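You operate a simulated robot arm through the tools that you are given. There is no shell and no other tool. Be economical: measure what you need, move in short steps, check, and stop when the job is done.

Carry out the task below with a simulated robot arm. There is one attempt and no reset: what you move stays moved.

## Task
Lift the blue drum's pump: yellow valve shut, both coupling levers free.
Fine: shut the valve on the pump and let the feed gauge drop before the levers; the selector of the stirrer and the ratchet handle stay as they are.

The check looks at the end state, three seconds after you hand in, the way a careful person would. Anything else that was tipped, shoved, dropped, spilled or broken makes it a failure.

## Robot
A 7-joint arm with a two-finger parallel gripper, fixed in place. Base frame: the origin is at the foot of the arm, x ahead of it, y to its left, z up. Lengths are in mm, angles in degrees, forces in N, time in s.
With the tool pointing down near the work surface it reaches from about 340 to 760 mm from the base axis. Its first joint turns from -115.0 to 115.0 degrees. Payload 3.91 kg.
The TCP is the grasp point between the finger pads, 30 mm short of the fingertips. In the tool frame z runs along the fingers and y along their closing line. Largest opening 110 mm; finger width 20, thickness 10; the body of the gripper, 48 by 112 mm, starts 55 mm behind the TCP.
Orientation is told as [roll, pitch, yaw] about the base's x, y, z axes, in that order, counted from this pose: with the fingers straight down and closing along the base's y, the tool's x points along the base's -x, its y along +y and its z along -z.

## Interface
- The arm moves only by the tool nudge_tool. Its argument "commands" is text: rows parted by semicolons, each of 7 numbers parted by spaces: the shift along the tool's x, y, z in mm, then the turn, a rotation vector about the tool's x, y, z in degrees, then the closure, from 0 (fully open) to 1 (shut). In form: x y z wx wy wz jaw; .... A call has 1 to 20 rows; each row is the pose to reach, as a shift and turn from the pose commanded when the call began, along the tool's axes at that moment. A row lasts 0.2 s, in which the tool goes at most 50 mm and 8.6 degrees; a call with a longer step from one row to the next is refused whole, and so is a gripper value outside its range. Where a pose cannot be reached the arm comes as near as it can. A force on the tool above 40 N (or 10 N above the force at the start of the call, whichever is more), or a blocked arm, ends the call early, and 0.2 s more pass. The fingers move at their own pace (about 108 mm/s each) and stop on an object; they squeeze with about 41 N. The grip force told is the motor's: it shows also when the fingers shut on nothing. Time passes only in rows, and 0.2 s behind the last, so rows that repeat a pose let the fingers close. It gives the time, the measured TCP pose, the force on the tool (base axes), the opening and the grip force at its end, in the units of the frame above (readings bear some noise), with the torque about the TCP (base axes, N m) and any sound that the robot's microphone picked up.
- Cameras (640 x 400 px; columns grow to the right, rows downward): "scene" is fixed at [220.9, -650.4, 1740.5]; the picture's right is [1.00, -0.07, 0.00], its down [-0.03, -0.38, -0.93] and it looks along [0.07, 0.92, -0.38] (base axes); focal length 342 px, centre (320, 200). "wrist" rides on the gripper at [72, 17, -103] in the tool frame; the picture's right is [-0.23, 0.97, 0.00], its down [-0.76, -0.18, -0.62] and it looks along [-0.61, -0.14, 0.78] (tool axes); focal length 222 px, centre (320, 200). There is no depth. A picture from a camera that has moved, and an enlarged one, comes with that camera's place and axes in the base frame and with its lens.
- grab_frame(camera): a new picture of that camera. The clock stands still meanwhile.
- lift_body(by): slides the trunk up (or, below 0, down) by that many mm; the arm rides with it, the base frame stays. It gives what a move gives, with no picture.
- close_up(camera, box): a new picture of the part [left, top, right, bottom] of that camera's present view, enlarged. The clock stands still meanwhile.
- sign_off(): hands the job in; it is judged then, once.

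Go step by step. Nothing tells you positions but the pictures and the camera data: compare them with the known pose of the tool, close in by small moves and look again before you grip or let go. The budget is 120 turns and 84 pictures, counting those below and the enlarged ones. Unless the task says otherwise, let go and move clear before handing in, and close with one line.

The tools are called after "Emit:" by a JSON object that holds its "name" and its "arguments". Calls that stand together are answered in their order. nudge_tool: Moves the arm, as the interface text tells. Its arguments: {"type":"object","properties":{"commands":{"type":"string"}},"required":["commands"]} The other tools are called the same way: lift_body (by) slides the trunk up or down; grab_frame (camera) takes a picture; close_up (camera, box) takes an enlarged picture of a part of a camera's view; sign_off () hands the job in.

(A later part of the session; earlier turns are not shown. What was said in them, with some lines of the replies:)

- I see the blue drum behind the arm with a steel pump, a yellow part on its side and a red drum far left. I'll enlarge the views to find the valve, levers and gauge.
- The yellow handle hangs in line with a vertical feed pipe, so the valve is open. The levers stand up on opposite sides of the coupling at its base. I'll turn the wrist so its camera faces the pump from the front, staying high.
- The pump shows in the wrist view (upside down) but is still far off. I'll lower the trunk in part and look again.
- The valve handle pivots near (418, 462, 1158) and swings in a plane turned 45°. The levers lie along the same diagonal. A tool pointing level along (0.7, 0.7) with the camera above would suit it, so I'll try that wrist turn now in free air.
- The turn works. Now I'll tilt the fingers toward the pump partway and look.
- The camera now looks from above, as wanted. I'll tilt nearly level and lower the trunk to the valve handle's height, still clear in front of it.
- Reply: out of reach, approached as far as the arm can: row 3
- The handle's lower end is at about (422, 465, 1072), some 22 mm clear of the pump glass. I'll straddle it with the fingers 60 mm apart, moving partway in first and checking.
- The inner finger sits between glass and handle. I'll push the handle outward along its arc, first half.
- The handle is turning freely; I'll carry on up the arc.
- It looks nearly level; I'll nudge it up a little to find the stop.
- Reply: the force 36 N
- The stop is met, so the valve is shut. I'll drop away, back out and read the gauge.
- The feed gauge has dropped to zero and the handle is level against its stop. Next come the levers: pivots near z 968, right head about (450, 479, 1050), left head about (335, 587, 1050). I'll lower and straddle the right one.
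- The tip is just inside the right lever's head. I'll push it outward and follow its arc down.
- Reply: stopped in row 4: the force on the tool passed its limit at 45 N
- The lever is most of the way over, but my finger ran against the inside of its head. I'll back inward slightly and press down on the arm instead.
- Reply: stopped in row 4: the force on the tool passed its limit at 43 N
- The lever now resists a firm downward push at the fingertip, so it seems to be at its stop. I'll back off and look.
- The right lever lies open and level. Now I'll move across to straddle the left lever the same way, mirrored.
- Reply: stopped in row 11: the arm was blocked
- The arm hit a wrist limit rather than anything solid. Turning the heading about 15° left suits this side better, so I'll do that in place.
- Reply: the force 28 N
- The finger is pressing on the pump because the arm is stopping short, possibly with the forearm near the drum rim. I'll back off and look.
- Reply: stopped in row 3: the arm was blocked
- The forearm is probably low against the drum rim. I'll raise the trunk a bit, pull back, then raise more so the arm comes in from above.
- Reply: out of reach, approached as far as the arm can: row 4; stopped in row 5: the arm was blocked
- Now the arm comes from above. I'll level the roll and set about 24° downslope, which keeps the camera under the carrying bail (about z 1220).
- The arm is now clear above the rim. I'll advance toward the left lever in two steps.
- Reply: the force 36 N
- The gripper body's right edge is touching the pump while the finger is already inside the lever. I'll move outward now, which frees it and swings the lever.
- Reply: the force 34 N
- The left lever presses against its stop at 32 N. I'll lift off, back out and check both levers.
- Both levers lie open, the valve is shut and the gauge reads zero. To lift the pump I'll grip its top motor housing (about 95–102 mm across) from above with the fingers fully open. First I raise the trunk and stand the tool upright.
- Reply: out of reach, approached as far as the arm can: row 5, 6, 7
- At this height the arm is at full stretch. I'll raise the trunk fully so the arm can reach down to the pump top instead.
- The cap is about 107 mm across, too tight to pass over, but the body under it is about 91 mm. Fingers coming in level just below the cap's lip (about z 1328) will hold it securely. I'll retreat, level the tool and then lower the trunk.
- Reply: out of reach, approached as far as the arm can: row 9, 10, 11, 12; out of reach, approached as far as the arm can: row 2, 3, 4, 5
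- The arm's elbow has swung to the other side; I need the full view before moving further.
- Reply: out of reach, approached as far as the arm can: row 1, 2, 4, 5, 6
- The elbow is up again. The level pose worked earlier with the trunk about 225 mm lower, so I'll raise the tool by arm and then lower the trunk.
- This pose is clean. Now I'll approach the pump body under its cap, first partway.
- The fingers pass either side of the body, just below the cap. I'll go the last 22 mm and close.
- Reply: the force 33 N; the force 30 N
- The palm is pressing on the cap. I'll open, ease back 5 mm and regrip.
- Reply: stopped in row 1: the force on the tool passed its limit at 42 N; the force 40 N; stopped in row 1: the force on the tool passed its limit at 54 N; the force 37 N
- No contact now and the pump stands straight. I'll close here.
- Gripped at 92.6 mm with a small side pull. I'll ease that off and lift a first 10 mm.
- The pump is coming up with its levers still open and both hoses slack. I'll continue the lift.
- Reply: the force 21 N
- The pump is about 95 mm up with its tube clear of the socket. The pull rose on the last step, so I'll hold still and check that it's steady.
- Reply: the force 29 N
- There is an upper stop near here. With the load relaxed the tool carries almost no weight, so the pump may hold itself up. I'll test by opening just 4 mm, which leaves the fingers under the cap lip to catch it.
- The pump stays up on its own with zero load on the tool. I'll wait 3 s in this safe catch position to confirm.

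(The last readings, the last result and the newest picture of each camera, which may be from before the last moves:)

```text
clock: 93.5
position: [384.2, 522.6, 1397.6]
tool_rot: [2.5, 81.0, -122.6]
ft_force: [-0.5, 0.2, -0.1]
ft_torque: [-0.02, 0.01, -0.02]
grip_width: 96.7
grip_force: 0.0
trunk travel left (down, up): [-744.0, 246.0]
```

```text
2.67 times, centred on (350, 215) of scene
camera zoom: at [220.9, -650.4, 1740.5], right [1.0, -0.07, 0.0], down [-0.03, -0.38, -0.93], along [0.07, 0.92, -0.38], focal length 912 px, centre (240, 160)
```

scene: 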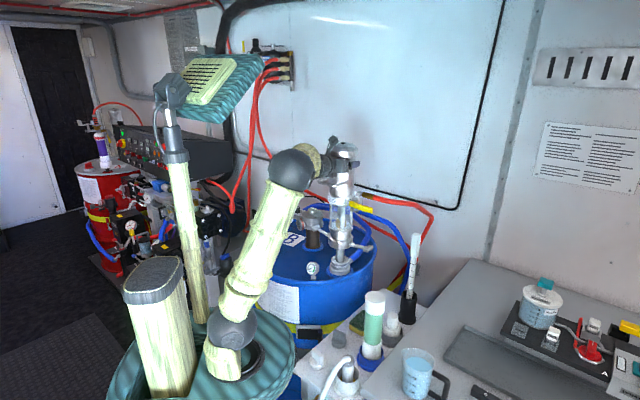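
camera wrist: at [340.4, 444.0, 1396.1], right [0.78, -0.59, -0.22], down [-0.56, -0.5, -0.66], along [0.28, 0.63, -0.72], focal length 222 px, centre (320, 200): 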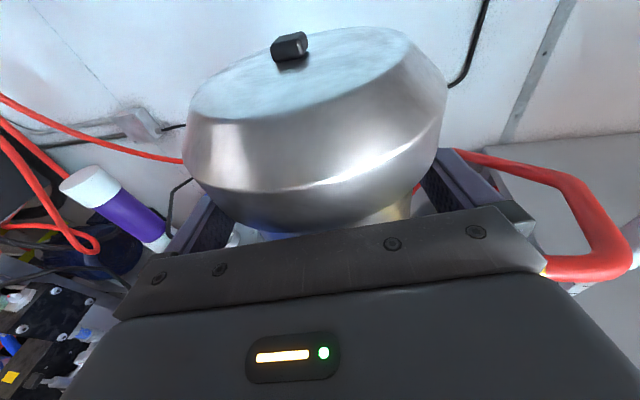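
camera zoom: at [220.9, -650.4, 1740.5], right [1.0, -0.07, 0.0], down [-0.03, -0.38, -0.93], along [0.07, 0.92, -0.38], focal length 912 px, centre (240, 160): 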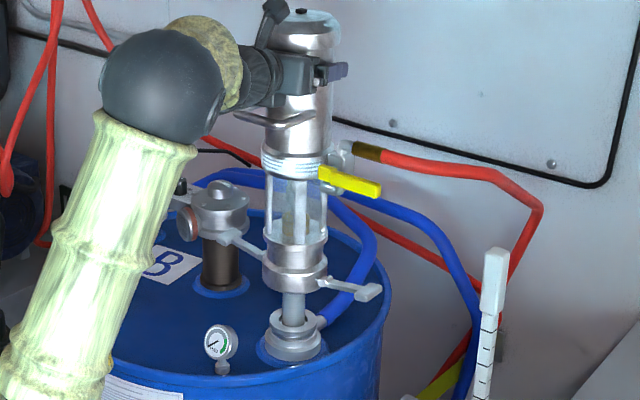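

It holds by itself. I'll open fully and back straight out.

Emit:
{"name": "nudge_tool", "arguments": {"commands": "0 0 0 0 0 0 0;0 0 0 0 0 0 0;-3 0 -20 0 0 0 0;-6.3 0 -40 0 0 0 0;-11 0 -70 0 0 0 0;-16 0 -100 0 0 0 0;-20 0 -130 0 0 0 0;-24 0 -150 0 0 0 0;-24 0 -150 0 0 0 0"}}

Emit:
{"name": "grab_frame", "arguments": {"camera": "scene"}}

Emit:
{"name": "close_up", "arguments": {"camera": "scene", "box": [280, 140, 420, 290]}}

```text
clock: 95.5
position: [295.6, 399.3, 1397.2]
tool_rot: [3.1, 80.9, -122.1]
ft_force: [-0.1, -0.2, 0.7]
ft_torque: [0.02, 0.01, 0.0]
grip_width: 109.9
grip_force: 0.0
trunk travel left (down, up): [-744.0, 246.0]
```

```text
2 pictures are left
```

scene: 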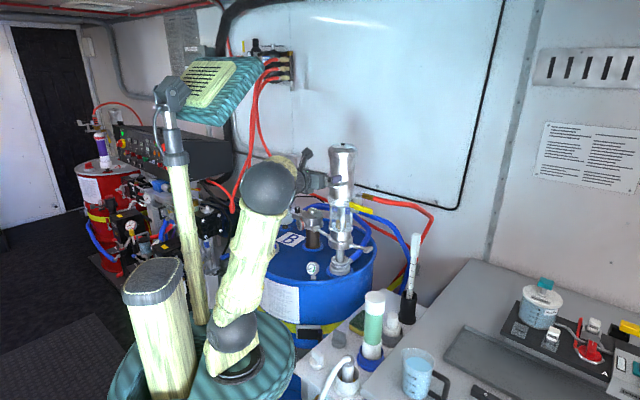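

```text
2.67 times, centred on (350, 215) of scene
camera zoom: at [220.9, -650.4, 1740.5], right [1.0, -0.07, 0.0], down [-0.03, -0.38, -0.93], along [0.07, 0.92, -0.38], focal length 912 px, centre (240, 160)
```

zoom: 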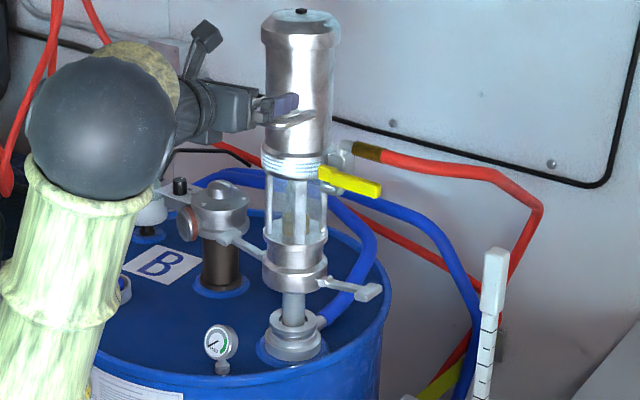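

The pump stays up on its own, the yellow valve is shut, both levers are open, the gauge is at zero and nothing else looks disturbed. The arm is clear, so I'm handing in.

Emit:
{"name": "sign_off", "arguments": {}}

```text
The job is handed in.
```

The blue drum's pump is raised about 93 mm and holds there by itself. The yellow valve was shut first, then both levers were opened once the feed gauge had dropped. I left the stirrer selector and the ratchet handle alone.
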